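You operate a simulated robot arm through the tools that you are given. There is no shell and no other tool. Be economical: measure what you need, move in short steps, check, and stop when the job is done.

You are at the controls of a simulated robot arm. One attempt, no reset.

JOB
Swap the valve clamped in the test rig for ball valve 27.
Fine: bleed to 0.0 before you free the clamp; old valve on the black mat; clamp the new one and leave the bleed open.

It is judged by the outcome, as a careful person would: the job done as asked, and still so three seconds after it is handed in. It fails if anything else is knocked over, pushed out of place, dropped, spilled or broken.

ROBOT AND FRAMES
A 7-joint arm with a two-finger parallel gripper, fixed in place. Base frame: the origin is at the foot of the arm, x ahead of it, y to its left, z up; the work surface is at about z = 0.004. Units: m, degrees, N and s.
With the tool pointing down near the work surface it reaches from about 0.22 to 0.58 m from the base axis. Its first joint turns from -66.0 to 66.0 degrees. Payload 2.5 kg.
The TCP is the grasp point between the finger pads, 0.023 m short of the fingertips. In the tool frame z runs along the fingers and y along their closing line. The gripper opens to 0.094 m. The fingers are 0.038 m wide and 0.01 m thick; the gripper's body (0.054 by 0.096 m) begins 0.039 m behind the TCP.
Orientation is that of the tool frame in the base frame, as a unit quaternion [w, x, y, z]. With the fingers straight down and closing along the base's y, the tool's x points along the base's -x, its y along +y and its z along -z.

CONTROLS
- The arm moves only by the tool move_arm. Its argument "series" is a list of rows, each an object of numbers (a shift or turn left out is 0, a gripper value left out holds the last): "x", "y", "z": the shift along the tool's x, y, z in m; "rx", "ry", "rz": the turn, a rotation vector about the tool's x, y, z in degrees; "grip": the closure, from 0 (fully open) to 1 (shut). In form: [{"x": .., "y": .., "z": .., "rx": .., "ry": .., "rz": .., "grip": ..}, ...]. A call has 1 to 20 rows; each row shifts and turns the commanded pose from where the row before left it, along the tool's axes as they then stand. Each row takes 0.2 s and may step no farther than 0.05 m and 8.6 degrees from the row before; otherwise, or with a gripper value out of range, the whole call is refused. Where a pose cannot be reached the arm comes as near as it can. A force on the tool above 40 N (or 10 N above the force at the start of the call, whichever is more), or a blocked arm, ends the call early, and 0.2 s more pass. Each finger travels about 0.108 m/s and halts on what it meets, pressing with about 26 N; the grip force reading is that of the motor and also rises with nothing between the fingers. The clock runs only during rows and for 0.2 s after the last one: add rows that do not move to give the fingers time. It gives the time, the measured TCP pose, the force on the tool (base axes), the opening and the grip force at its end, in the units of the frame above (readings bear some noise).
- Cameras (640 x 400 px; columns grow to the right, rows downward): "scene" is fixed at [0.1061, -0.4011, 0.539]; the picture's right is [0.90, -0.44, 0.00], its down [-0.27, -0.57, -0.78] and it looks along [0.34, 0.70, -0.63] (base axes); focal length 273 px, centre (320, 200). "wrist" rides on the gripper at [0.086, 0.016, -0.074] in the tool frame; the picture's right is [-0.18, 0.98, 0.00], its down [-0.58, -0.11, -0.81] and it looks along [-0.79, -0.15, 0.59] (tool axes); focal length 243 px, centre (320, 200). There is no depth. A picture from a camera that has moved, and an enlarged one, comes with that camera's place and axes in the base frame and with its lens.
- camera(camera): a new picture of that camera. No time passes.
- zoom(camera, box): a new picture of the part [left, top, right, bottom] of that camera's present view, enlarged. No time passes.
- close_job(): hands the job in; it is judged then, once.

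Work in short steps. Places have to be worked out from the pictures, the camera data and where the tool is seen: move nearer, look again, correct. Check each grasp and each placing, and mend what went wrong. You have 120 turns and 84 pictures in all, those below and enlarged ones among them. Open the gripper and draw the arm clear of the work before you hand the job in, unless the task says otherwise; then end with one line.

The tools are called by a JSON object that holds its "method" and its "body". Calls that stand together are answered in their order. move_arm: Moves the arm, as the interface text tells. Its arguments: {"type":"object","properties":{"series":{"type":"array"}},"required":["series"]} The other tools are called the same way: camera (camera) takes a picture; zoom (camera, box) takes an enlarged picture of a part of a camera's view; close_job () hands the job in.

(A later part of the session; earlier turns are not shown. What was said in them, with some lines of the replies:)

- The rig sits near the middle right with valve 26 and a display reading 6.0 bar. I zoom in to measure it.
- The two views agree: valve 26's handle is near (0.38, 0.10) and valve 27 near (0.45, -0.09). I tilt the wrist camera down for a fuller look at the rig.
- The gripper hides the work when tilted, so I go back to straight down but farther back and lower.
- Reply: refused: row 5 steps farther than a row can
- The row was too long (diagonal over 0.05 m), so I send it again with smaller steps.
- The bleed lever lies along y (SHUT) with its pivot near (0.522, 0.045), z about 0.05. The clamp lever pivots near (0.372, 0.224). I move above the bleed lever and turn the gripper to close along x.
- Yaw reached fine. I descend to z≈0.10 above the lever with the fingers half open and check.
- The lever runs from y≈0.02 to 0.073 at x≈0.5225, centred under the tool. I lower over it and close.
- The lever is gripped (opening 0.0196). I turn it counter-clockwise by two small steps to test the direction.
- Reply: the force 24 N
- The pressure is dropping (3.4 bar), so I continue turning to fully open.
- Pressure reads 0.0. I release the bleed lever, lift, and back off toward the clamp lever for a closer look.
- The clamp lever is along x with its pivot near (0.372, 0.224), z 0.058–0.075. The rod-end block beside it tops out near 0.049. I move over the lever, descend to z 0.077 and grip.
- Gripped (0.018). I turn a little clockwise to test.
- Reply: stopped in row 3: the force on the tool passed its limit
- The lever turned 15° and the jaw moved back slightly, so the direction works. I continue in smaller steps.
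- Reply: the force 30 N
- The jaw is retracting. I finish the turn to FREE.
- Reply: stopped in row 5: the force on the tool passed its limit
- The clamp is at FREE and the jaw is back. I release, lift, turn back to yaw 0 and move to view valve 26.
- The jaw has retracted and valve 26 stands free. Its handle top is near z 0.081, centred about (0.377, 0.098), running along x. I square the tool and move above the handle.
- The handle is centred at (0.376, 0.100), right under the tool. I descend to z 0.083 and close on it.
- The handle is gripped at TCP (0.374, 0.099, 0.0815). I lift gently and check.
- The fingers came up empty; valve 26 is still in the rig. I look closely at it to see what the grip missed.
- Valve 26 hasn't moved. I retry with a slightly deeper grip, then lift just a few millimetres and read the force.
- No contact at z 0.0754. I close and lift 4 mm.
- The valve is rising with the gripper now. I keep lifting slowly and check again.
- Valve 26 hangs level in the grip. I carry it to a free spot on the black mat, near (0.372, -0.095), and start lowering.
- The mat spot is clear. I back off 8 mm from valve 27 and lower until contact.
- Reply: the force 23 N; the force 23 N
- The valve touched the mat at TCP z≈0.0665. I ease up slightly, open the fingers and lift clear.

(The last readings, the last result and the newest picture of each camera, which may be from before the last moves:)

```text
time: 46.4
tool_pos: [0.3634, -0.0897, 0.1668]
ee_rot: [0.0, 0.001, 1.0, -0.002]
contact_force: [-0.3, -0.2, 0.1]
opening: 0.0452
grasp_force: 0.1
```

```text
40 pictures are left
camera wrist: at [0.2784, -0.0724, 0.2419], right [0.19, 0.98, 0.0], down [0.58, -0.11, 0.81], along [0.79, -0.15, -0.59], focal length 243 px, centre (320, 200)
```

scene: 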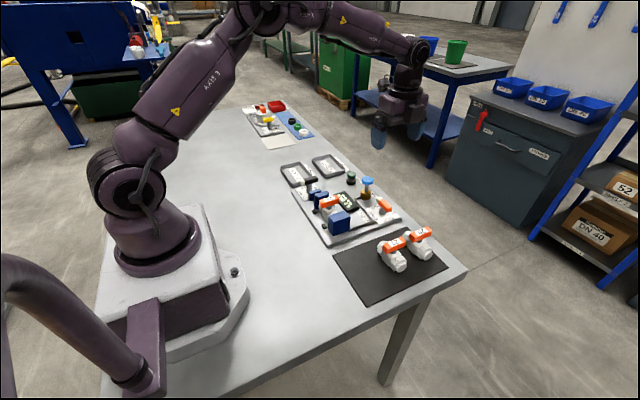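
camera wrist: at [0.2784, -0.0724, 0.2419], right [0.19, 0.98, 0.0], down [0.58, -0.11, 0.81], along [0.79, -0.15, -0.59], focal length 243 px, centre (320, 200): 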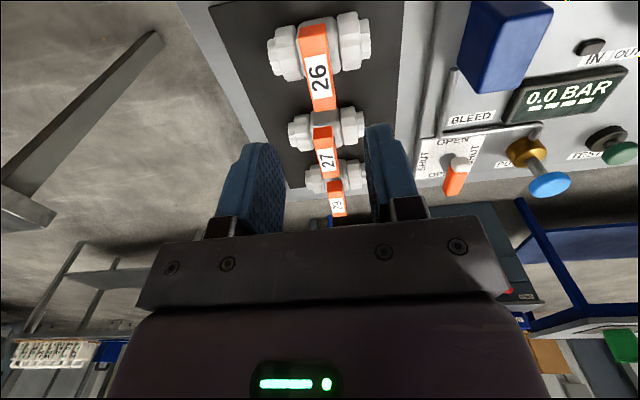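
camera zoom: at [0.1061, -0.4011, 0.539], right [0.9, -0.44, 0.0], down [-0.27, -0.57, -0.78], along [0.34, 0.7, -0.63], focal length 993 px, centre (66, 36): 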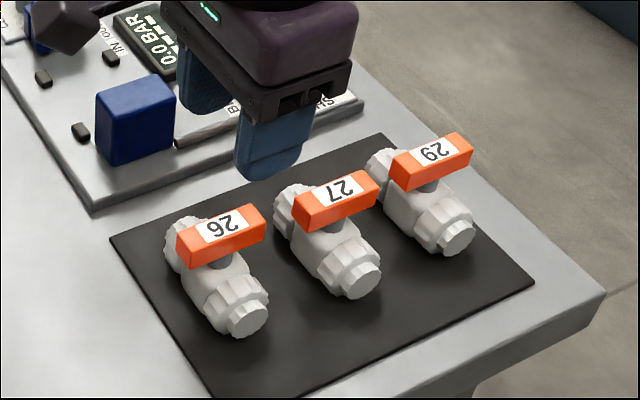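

Valve 26 stands on the mat next to 27. Relative to it, 27's handle is at about (0.446, -0.100); I zoom for its exact angle.

{"method": "zoom", "body": {"camera": "wrist", "box": [250, 0, 400, 220]}}

{"method": "zoom", "body": {"camera": "scene", "box": [370, 225, 440, 275]}}

```text
1.82 times, centred on (325, 110) of wrist
camera zoom: at [0.2784, -0.0724, 0.2419], right [0.19, 0.98, 0.0], down [0.58, -0.11, 0.81], along [0.79, -0.15, -0.59], focal length 441 px, centre (311, 364)
```

zoom: 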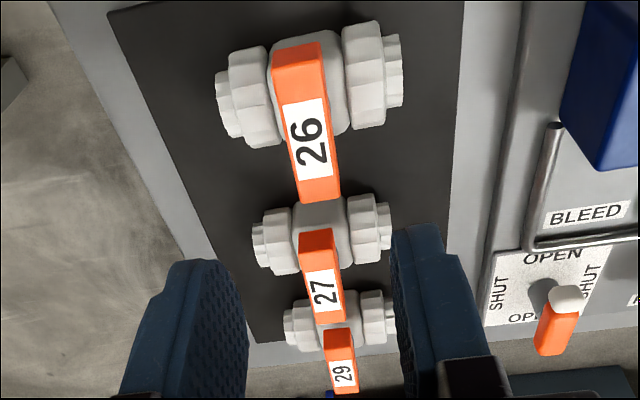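

```text
8.00 times, centred on (405, 250) of scene
camera zoom: at [0.1061, -0.4011, 0.539], right [0.9, -0.44, 0.0], down [-0.27, -0.57, -0.78], along [0.34, 0.7, -0.63], focal length 2184 px, centre (-360, -200)
```

zoom: 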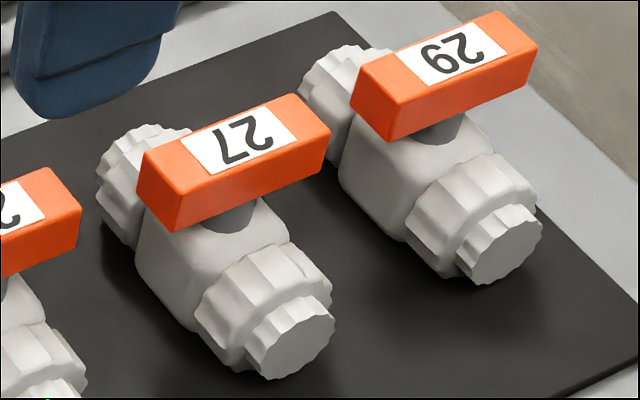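

Valve 27's handle is near (0.4425, -0.0975), yaw within 1°. I move above it and take one more look before descending.

{"method": "move_arm", "body": {"series": [{"x": -0.04, "y": -0.004}, {"x": -0.039, "y": -0.004}, {"z": 0.03}, {}]}}

{"method": "zoom", "body": {"camera": "wrist", "box": [200, 0, 440, 200]}}

```text
time: 47.4
tool_pos: [0.4438, -0.0984, 0.1352]
ee_rot: [0.0, 0.0, 1.0, -0.002]
contact_force: [-0.1, -0.1, 0.6]
opening: 0.045
grasp_force: 0.0
```

```text
2.00 times, centred on (320, 100) of wrist
camera zoom: at [0.3576, -0.0811, 0.2106], right [0.19, 0.98, 0.0], down [0.58, -0.11, 0.81], along [0.79, -0.15, -0.59], focal length 485 px, centre (320, 400)
```

zoom: 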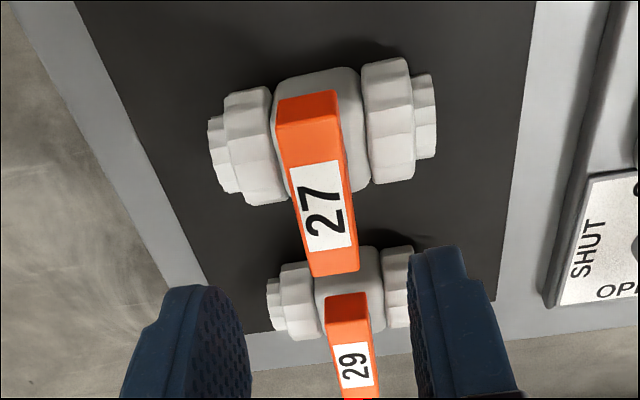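

Handle 27's centre is (0.442, -0.0975). I trim 2 mm, descend to the matching height (z≈0.0665) and close.

{"method": "move_arm", "body": {"series": [{"x": 0.002, "y": 0.001, "z": 0.02}, {"z": 0.03}, {"z": 0.012}, {"z": 0.005}, {}]}}

{"method": "move_arm", "body": {"series": [{"z": 0.001}, {"grip": 0.75}, {"grip": 1.0}, {}, {}]}}

{"method": "move_arm", "body": {"series": [{"z": -0.004}, {"z": -0.006}, {"z": -0.01}, {"z": -0.02}, {"z": -0.03}, {}]}}

{"method": "camera", "body": {"camera": "wrist"}}

{"method": "zoom", "body": {"camera": "scene", "box": [330, 180, 450, 300]}}

```text
time: 48.6
tool_pos: [0.4406, -0.0975, 0.0697]
ee_rot: [0.0, 0.001, 1.0, -0.001]
contact_force: [0.4, 0.2, -0.9]
opening: 0.0451
grasp_force: 0.0
```

```text
time: 49.8
tool_pos: [0.4396, -0.0981, 0.0694]
ee_rot: [0.0, 0.001, 1.0, -0.001]
contact_force: [0.6, -0.6, 0.9]
opening: 0.0179
grasp_force: 26.0
```

```text
time: 51.2
tool_pos: [0.4408, -0.0958, 0.1393]
ee_rot: [0.0, 0.001, 1.0, -0.002]
contact_force: [0.3, -0.6, -1.1]
opening: 0.0178
grasp_force: 26.5
```

```text
36 pictures are left
camera wrist: at [0.3551, -0.0797, 0.2142], right [0.19, 0.98, 0.0], down [0.58, -0.11, 0.81], along [0.79, -0.15, -0.59], focal length 243 px, centre (320, 200)
```

wrist: 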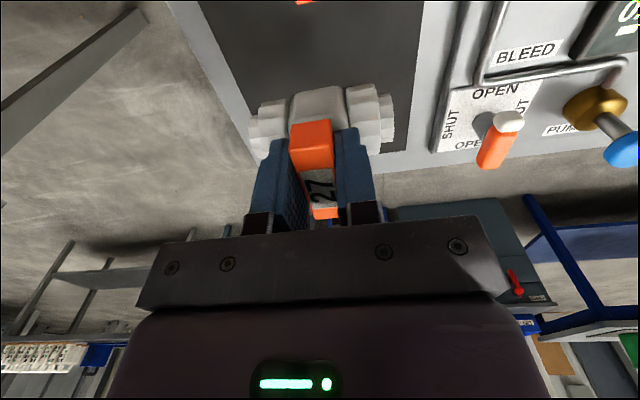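

```text
3.33 times, centred on (390, 240) of scene
camera zoom: at [0.1061, -0.4011, 0.539], right [0.9, -0.44, 0.0], down [-0.27, -0.57, -0.78], along [0.34, 0.7, -0.63], focal length 910 px, centre (87, 67)
```

zoom: 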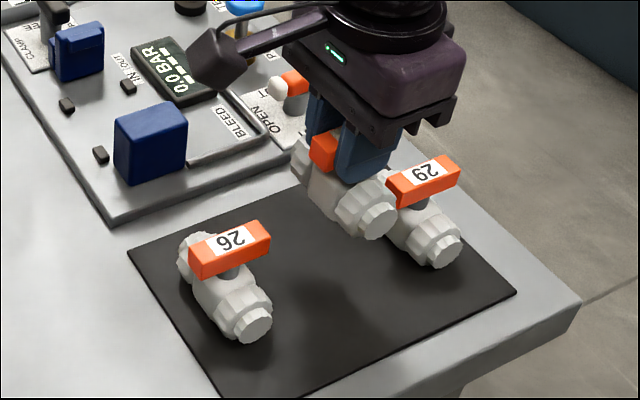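

Valve 27 is held level. I zoom on how it sits in the grip relative to how 26 sat.

{"method": "zoom", "body": {"camera": "wrist", "box": [230, 70, 410, 230]}}

```text
2.50 times, centred on (320, 150) of wrist
camera zoom: at [0.3551, -0.0797, 0.2142], right [0.19, 0.98, 0.0], down [0.58, -0.11, 0.81], along [0.79, -0.15, -0.59], focal length 606 px, centre (320, 325)
```

zoom: 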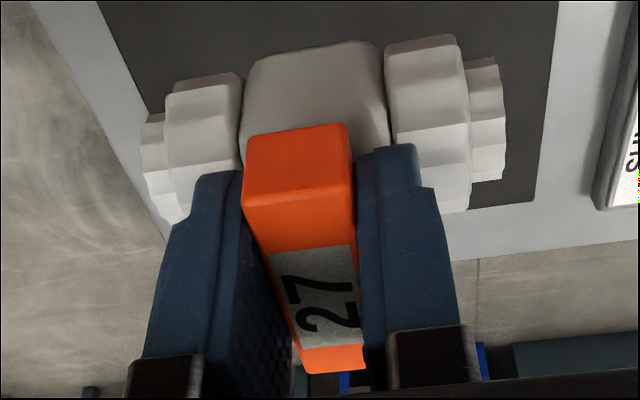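

The grip matches 26's within a couple of millimetres. I lift and carry it over to the nest, targeting (0.3765, 0.101), staying at z≈0.17.

{"method": "move_arm", "body": {"series": [{"z": -0.03}, {"x": 0.01, "y": 0.03}, {"x": 0.011, "y": 0.035}, {"x": 0.011, "y": 0.035}, {"x": 0.011, "y": 0.035}, {"x": 0.011, "y": 0.035}, {"x": 0.0095, "y": 0.028}, {}, {}]}}

{"method": "zoom", "body": {"camera": "wrist", "box": [180, 0, 460, 200]}}

```text
time: 53.2
tool_pos: [0.3775, 0.1018, 0.167]
ee_rot: [0.0, 0.001, 1.0, -0.002]
contact_force: [0.1, 0.3, -2.0]
opening: 0.0179
grasp_force: 26.3
```

```text
2.00 times, centred on (320, 100) of wrist
camera zoom: at [0.291, 0.1188, 0.2425], right [0.19, 0.98, 0.0], down [0.58, -0.11, 0.81], along [0.79, -0.15, -0.59], focal length 485 px, centre (320, 400)
```

zoom: 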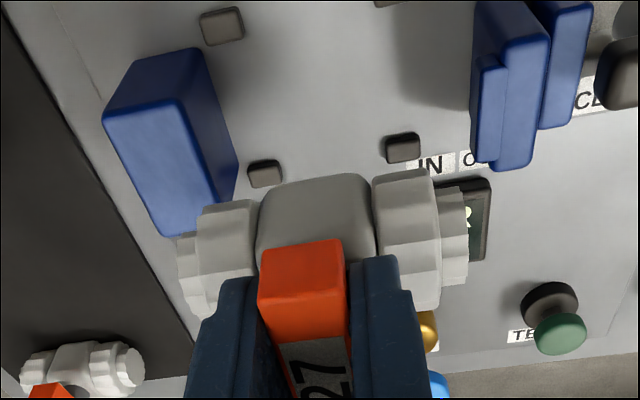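

The nest centre reads (0.376, 0.103) and the valve is above it with clearance from the fixed jaw. I descend most of the way and check.

{"method": "move_arm", "body": {"series": [{"x": 0.001, "z": 0.03}, {"z": 0.03}, {"z": 0.014}, {}]}}

{"method": "zoom", "body": {"camera": "scene", "box": [310, 160, 390, 230]}}

{"method": "zoom", "body": {"camera": "wrist", "box": [180, 0, 460, 200]}}

```text
time: 54.2
tool_pos: [0.3765, 0.1002, 0.0929]
ee_rot: [0.001, 0.001, 1.0, -0.001]
contact_force: [0.1, 0.2, -1.8]
opening: 0.0178
grasp_force: 26.6
```

```text
5.71 times, centred on (350, 195) of scene
camera zoom: at [0.1061, -0.4011, 0.539], right [0.9, -0.44, 0.0], down [-0.27, -0.57, -0.78], along [0.34, 0.7, -0.63], focal length 1560 px, centre (149, 229)
```

zoom: 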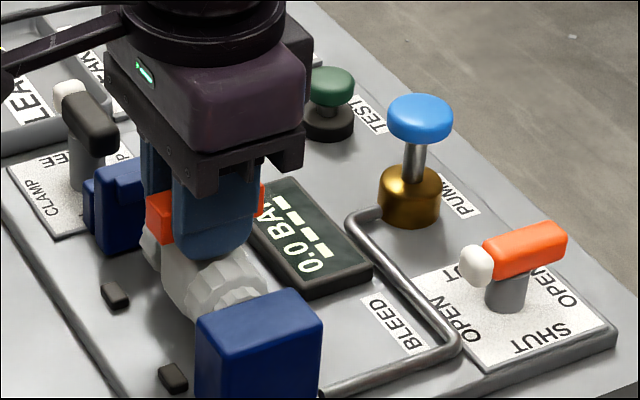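

```text
2.00 times, centred on (320, 100) of wrist
camera zoom: at [0.2906, 0.1178, 0.1685], right [0.19, 0.98, 0.0], down [0.58, -0.11, 0.81], along [0.79, -0.15, -0.59], focal length 485 px, centre (320, 400)
```

zoom: 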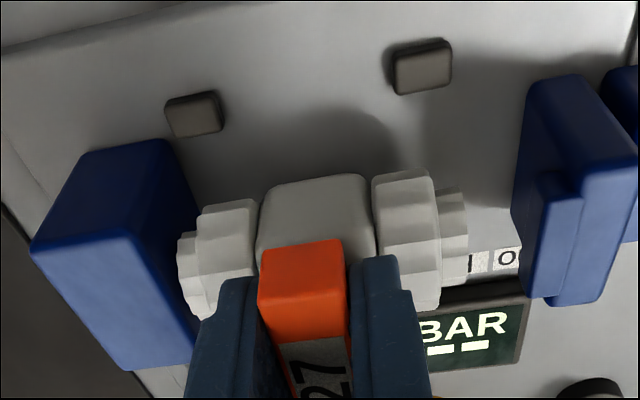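

It lines up with the clear space between the jaws. I nudge 1.5 mm off the fixed jaw and lower in fine steps to contact.

{"method": "move_arm", "body": {"series": [{"y": 0.0015, "z": 0.005}, {"z": 0.004}, {"z": 0.003}, {}]}}

{"method": "move_arm", "body": {"series": [{"z": 0.0015}, {"z": 0.0015}, {}]}}

```text
time: 55.2
tool_pos: [0.3776, 0.1018, 0.0808]
ee_rot: [0.0, 0.001, 1.0, -0.001]
contact_force: [-0.5, -0.5, -2.3]
opening: 0.0176
grasp_force: 25.3
```

```text
time: 56.0
tool_pos: [0.3762, 0.1022, 0.0786]
ee_rot: [0.0, 0.001, 1.0, -0.002]
contact_force: [0.1, 0.5, -1.5]
opening: 0.0177
grasp_force: 26.1
```

{"method": "move_arm", "body": {"series": [{"z": 0.0015}, {}]}}

{"method": "move_arm", "body": {"series": [{"z": 0.0015}, {}]}}

```text
time: 56.6
tool_pos: [0.3766, 0.1027, 0.0773]
ee_rot: [-0.001, 0.001, 1.0, -0.002]
contact_force: [-0.5, -0.6, -1.3]
opening: 0.0179
grasp_force: 25.6
```

```text
time: 57.2
tool_pos: [0.3759, 0.102, 0.0759]
ee_rot: [0.0, 0.001, 1.0, -0.002]
contact_force: [-4.6, -1.5, 14.7]
opening: 0.0177
grasp_force: 26.2
```

Contact at z≈0.076, matching how 26 sat. I release, lift and inspect.

{"method": "move_arm", "body": {"series": [{"z": -0.0005, "grip": 0.8}, {"grip": 0.6}, {"grip": 0.52}, {}, {"z": -0.02}, {"z": -0.04}, {"z": -0.04}, {}]}}

{"method": "zoom", "body": {"camera": "wrist", "box": [200, 0, 500, 180]}}

{"method": "zoom", "body": {"camera": "scene", "box": [310, 160, 390, 230]}}

```text
time: 59.0
tool_pos: [0.3765, 0.1026, 0.1753]
ee_rot: [0.0, 0.001, 1.0, -0.002]
contact_force: [-0.6, -0.5, 0.5]
opening: 0.045
grasp_force: 0.0
```

```text
2.13 times, centred on (350, 90) of wrist
camera zoom: at [0.2898, 0.12, 0.2519], right [0.19, 0.98, 0.0], down [0.58, -0.11, 0.81], along [0.79, -0.15, -0.59], focal length 518 px, centre (256, 435)
```

zoom: 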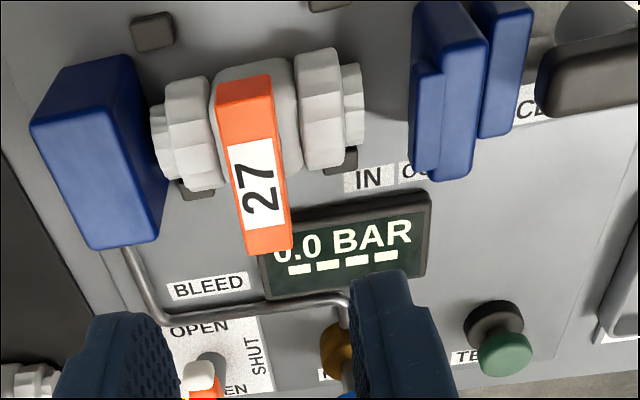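

```text
5.71 times, centred on (350, 195) of scene
camera zoom: at [0.1061, -0.4011, 0.539], right [0.9, -0.44, 0.0], down [-0.27, -0.57, -0.78], along [0.34, 0.7, -0.63], focal length 1560 px, centre (149, 229)
```

zoom: 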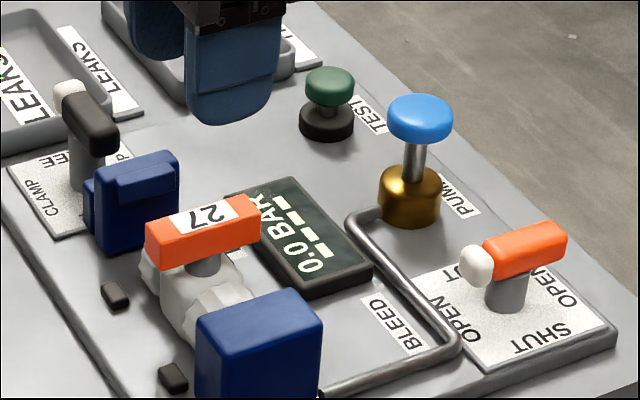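

Valve 27 sits in the nest just as 26 did. I go to the clamp lever with the gripper turned 90°, descend and grip it.

{"method": "move_arm", "body": {"series": [{"y": 0.041, "x": 0.001}, {"y": 0.041, "x": 0.001}, {"y": 0.042, "x": 0.001}, {"rz": 8.2}, {"rz": 8.2}, {"rz": 8.2}, {"rz": 8.2}, {"rz": 8.2}, {"rz": 8.2}, {"rz": 8.2}, {"rz": 8.2}, {"rz": 8.2}, {"rz": 8.2}, {"rz": 8}, {}, {"z": 0.04}, {}]}}

{"method": "zoom", "body": {"camera": "scene", "box": [280, 140, 370, 215]}}

```text
time: 62.6
tool_pos: [0.3733, 0.2265, 0.1343]
ee_rot: [0.001, 0.707, 0.707, -0.001]
contact_force: [0.0, 0.1, 0.7]
opening: 0.0449
grasp_force: 0.1
```

```text
5.33 times, centred on (325, 178) of scene
camera zoom: at [0.1061, -0.4011, 0.539], right [0.9, -0.44, 0.0], down [-0.27, -0.57, -0.78], along [0.34, 0.7, -0.63], focal length 1456 px, centre (293, 320)
```

zoom: 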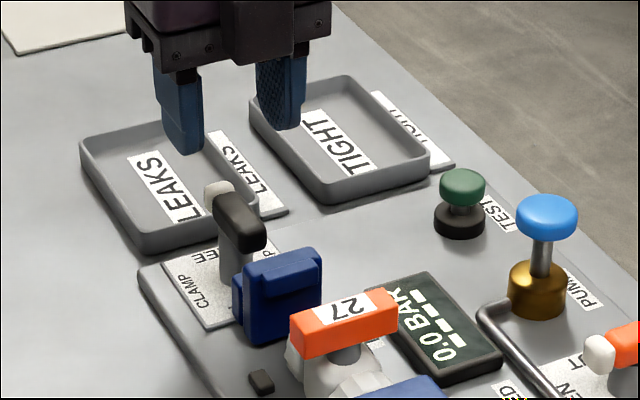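

{"method": "move_arm", "body": {"series": [{"z": 0.03}, {"z": 0.028}, {}, {"grip": 0.75}, {"grip": 1.0}, {}, {}]}}

{"method": "move_arm", "body": {"series": [{"rz": -5}, {"rz": -5}, {"rz": -5}, {"rz": -5}, {"rz": -5}, {"rz": -5}, {}]}}

{"method": "zoom", "body": {"camera": "scene", "box": [280, 140, 370, 215]}}

```text
time: 64.2
tool_pos: [0.3742, 0.2277, 0.077]
ee_rot: [0.001, 0.707, 0.707, -0.002]
contact_force: [-1.6, -0.1, -5.2]
opening: 0.0177
grasp_force: 44.8
```

```text
time: 65.8
tool_pos: [0.3724, 0.2273, 0.0764]
ee_rot: [0.0, 0.5, 0.866, -0.002]
contact_force: [-1.1, 11.9, -23.4]
opening: 0.0178
grasp_force: 45.7
```

```text
5.33 times, centred on (325, 178) of scene
camera zoom: at [0.1062, -0.401, 0.539], right [0.9, -0.44, 0.0], down [-0.27, -0.57, -0.78], along [0.34, 0.7, -0.63], focal length 1456 px, centre (293, 320)
```

zoom: 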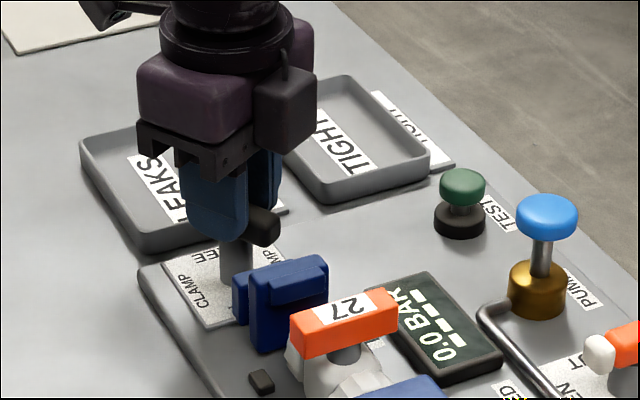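

The jaw is advancing toward the valve. I keep turning toward CLAMP in smaller batches.

{"method": "move_arm", "body": {"series": [{"rz": -5}, {"rz": -5}, {"rz": -5}, {"rz": -5}, {"rz": -5}, {"rz": -5}, {}]}}

{"method": "zoom", "body": {"camera": "scene", "box": [280, 140, 370, 215]}}

```text
time: 67.4
tool_pos: [0.3718, 0.2265, 0.0776]
ee_rot: [0.0, 0.259, 0.966, -0.003]
contact_force: [-13.3, 7.3, -20.3]
opening: 0.0179
grasp_force: 45.6
```

```text
5.33 times, centred on (325, 178) of scene
camera zoom: at [0.1062, -0.4011, 0.539], right [0.9, -0.44, 0.0], down [-0.27, -0.57, -0.78], along [0.34, 0.7, -0.63], focal length 1456 px, centre (293, 320)
```

zoom: 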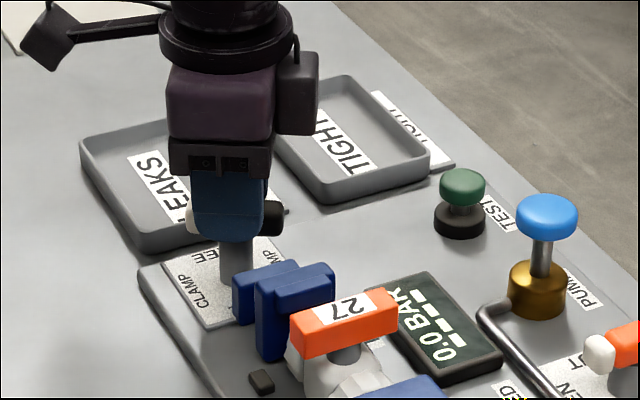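

{"method": "move_arm", "body": {"series": [{"rz": -5}, {"rz": -5}, {"rz": -5}, {"rz": -5}, {"rz": -5}, {"rz": -5}, {}]}}

{"method": "zoom", "body": {"camera": "scene", "box": [280, 140, 370, 215]}}

```text
time: 69.0
tool_pos: [0.3717, 0.224, 0.0773]
ee_rot: [-0.002, 0.0, 1.0, -0.004]
contact_force: [-23.1, -4.7, -2.1]
opening: 0.0177
grasp_force: 45.0
```

```text
5.33 times, centred on (325, 178) of scene
camera zoom: at [0.1061, -0.4011, 0.539], right [0.9, -0.44, 0.0], down [-0.27, -0.57, -0.78], along [0.34, 0.7, -0.63], focal length 1456 px, centre (293, 320)
```

zoom: 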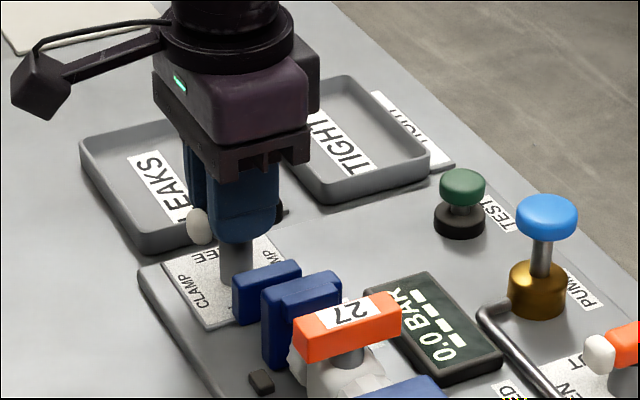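

The lever is back at CLAMP and the jaw pressed 27 against the fixed jaw. I release, lift and retract for inspection.

{"method": "move_arm", "body": {"series": [{"grip": 0.8}, {"grip": 0.5}, {}, {}, {"z": -0.03}, {"z": -0.04}, {"z": -0.04}, {"x": 0.035, "y": -0.02}, {"x": 0.035, "y": -0.025}, {"x": 0.035, "y": -0.025}, {"y": -0.03}, {}]}}

{"method": "zoom", "body": {"camera": "wrist", "box": [180, 20, 460, 200]}}

{"method": "zoom", "body": {"camera": "scene", "box": [280, 140, 460, 300]}}

{"method": "zoom", "body": {"camera": "scene", "box": [300, 165, 390, 230]}}

```text
time: 71.6
tool_pos: [0.2687, 0.1264, 0.1867]
ee_rot: [0.0, 0.002, 1.0, -0.002]
contact_force: [0.1, 0.0, 0.6]
opening: 0.047
grasp_force: 0.0
```

```text
2.22 times, centred on (320, 110) of wrist
camera zoom: at [0.1828, 0.1443, 0.2631], right [0.19, 0.98, 0.0], down [0.58, -0.11, 0.81], along [0.79, -0.15, -0.59], focal length 539 px, centre (320, 400)
```

zoom: 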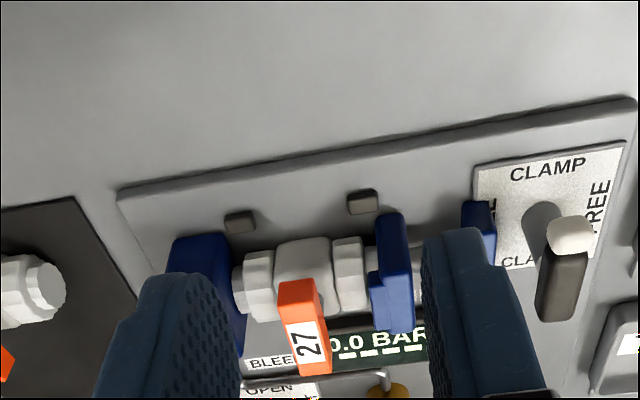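

```text
2.50 times, centred on (370, 220) of scene
camera zoom: at [0.1061, -0.4011, 0.539], right [0.9, -0.44, 0.0], down [-0.27, -0.57, -0.78], along [0.34, 0.7, -0.63], focal length 682 px, centre (195, 150)
```

zoom: 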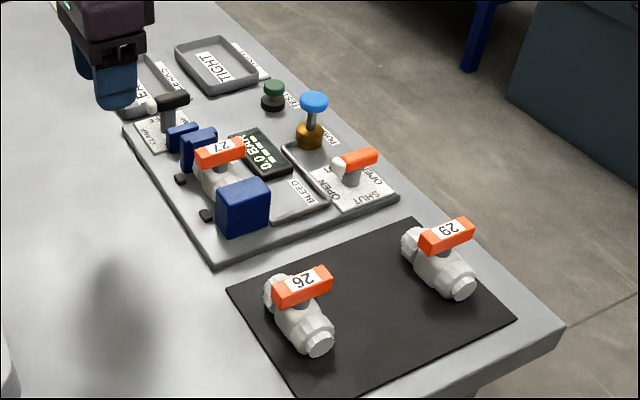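

```text
6.15 times, centred on (345, 198) of scene
camera zoom: at [0.1061, -0.4011, 0.539], right [0.9, -0.44, 0.0], down [-0.27, -0.57, -0.78], along [0.34, 0.7, -0.63], focal length 1680 px, centre (166, 215)
```

zoom: 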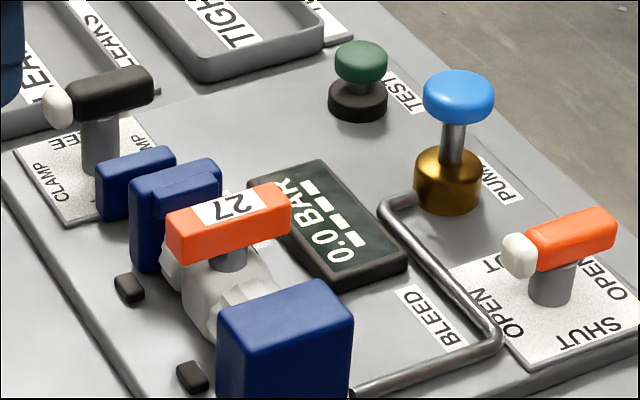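

Valve 27 is clamped between both jaws, bleed is at OPEN with 0.0 bar, and 26 and 29 stand on the mat. I open the gripper fully and raise the arm clear.

{"method": "move_arm", "body": {"series": [{"grip": 0.0, "z": -0.04}, {"z": -0.04}, {"z": -0.04}, {}, {}]}}

{"method": "camera", "body": {"camera": "scene"}}

```text
time: 72.8
tool_pos: [0.2682, 0.1282, 0.3092]
ee_rot: [0.0, 0.001, 1.0, -0.002]
contact_force: [0.3, -0.4, 0.5]
opening: 0.094
grasp_force: 0.0
```

```text
21 pictures are left
```

scene: 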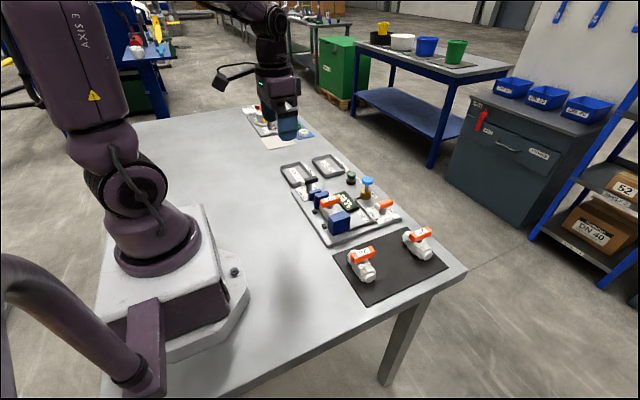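

Everything is in place and the arm is clear, so I hand the job in.

{"method": "close_job", "body": {}}

```text
The job is handed in.
```

Valve 27 is clamped in the rig with the bleed left open at 0.0 bar, and old valve 26 is on the black mat. I bled to 0.0 before freeing the clamp. The first lift of 26 slipped off its handle without moving the valve; the second held.
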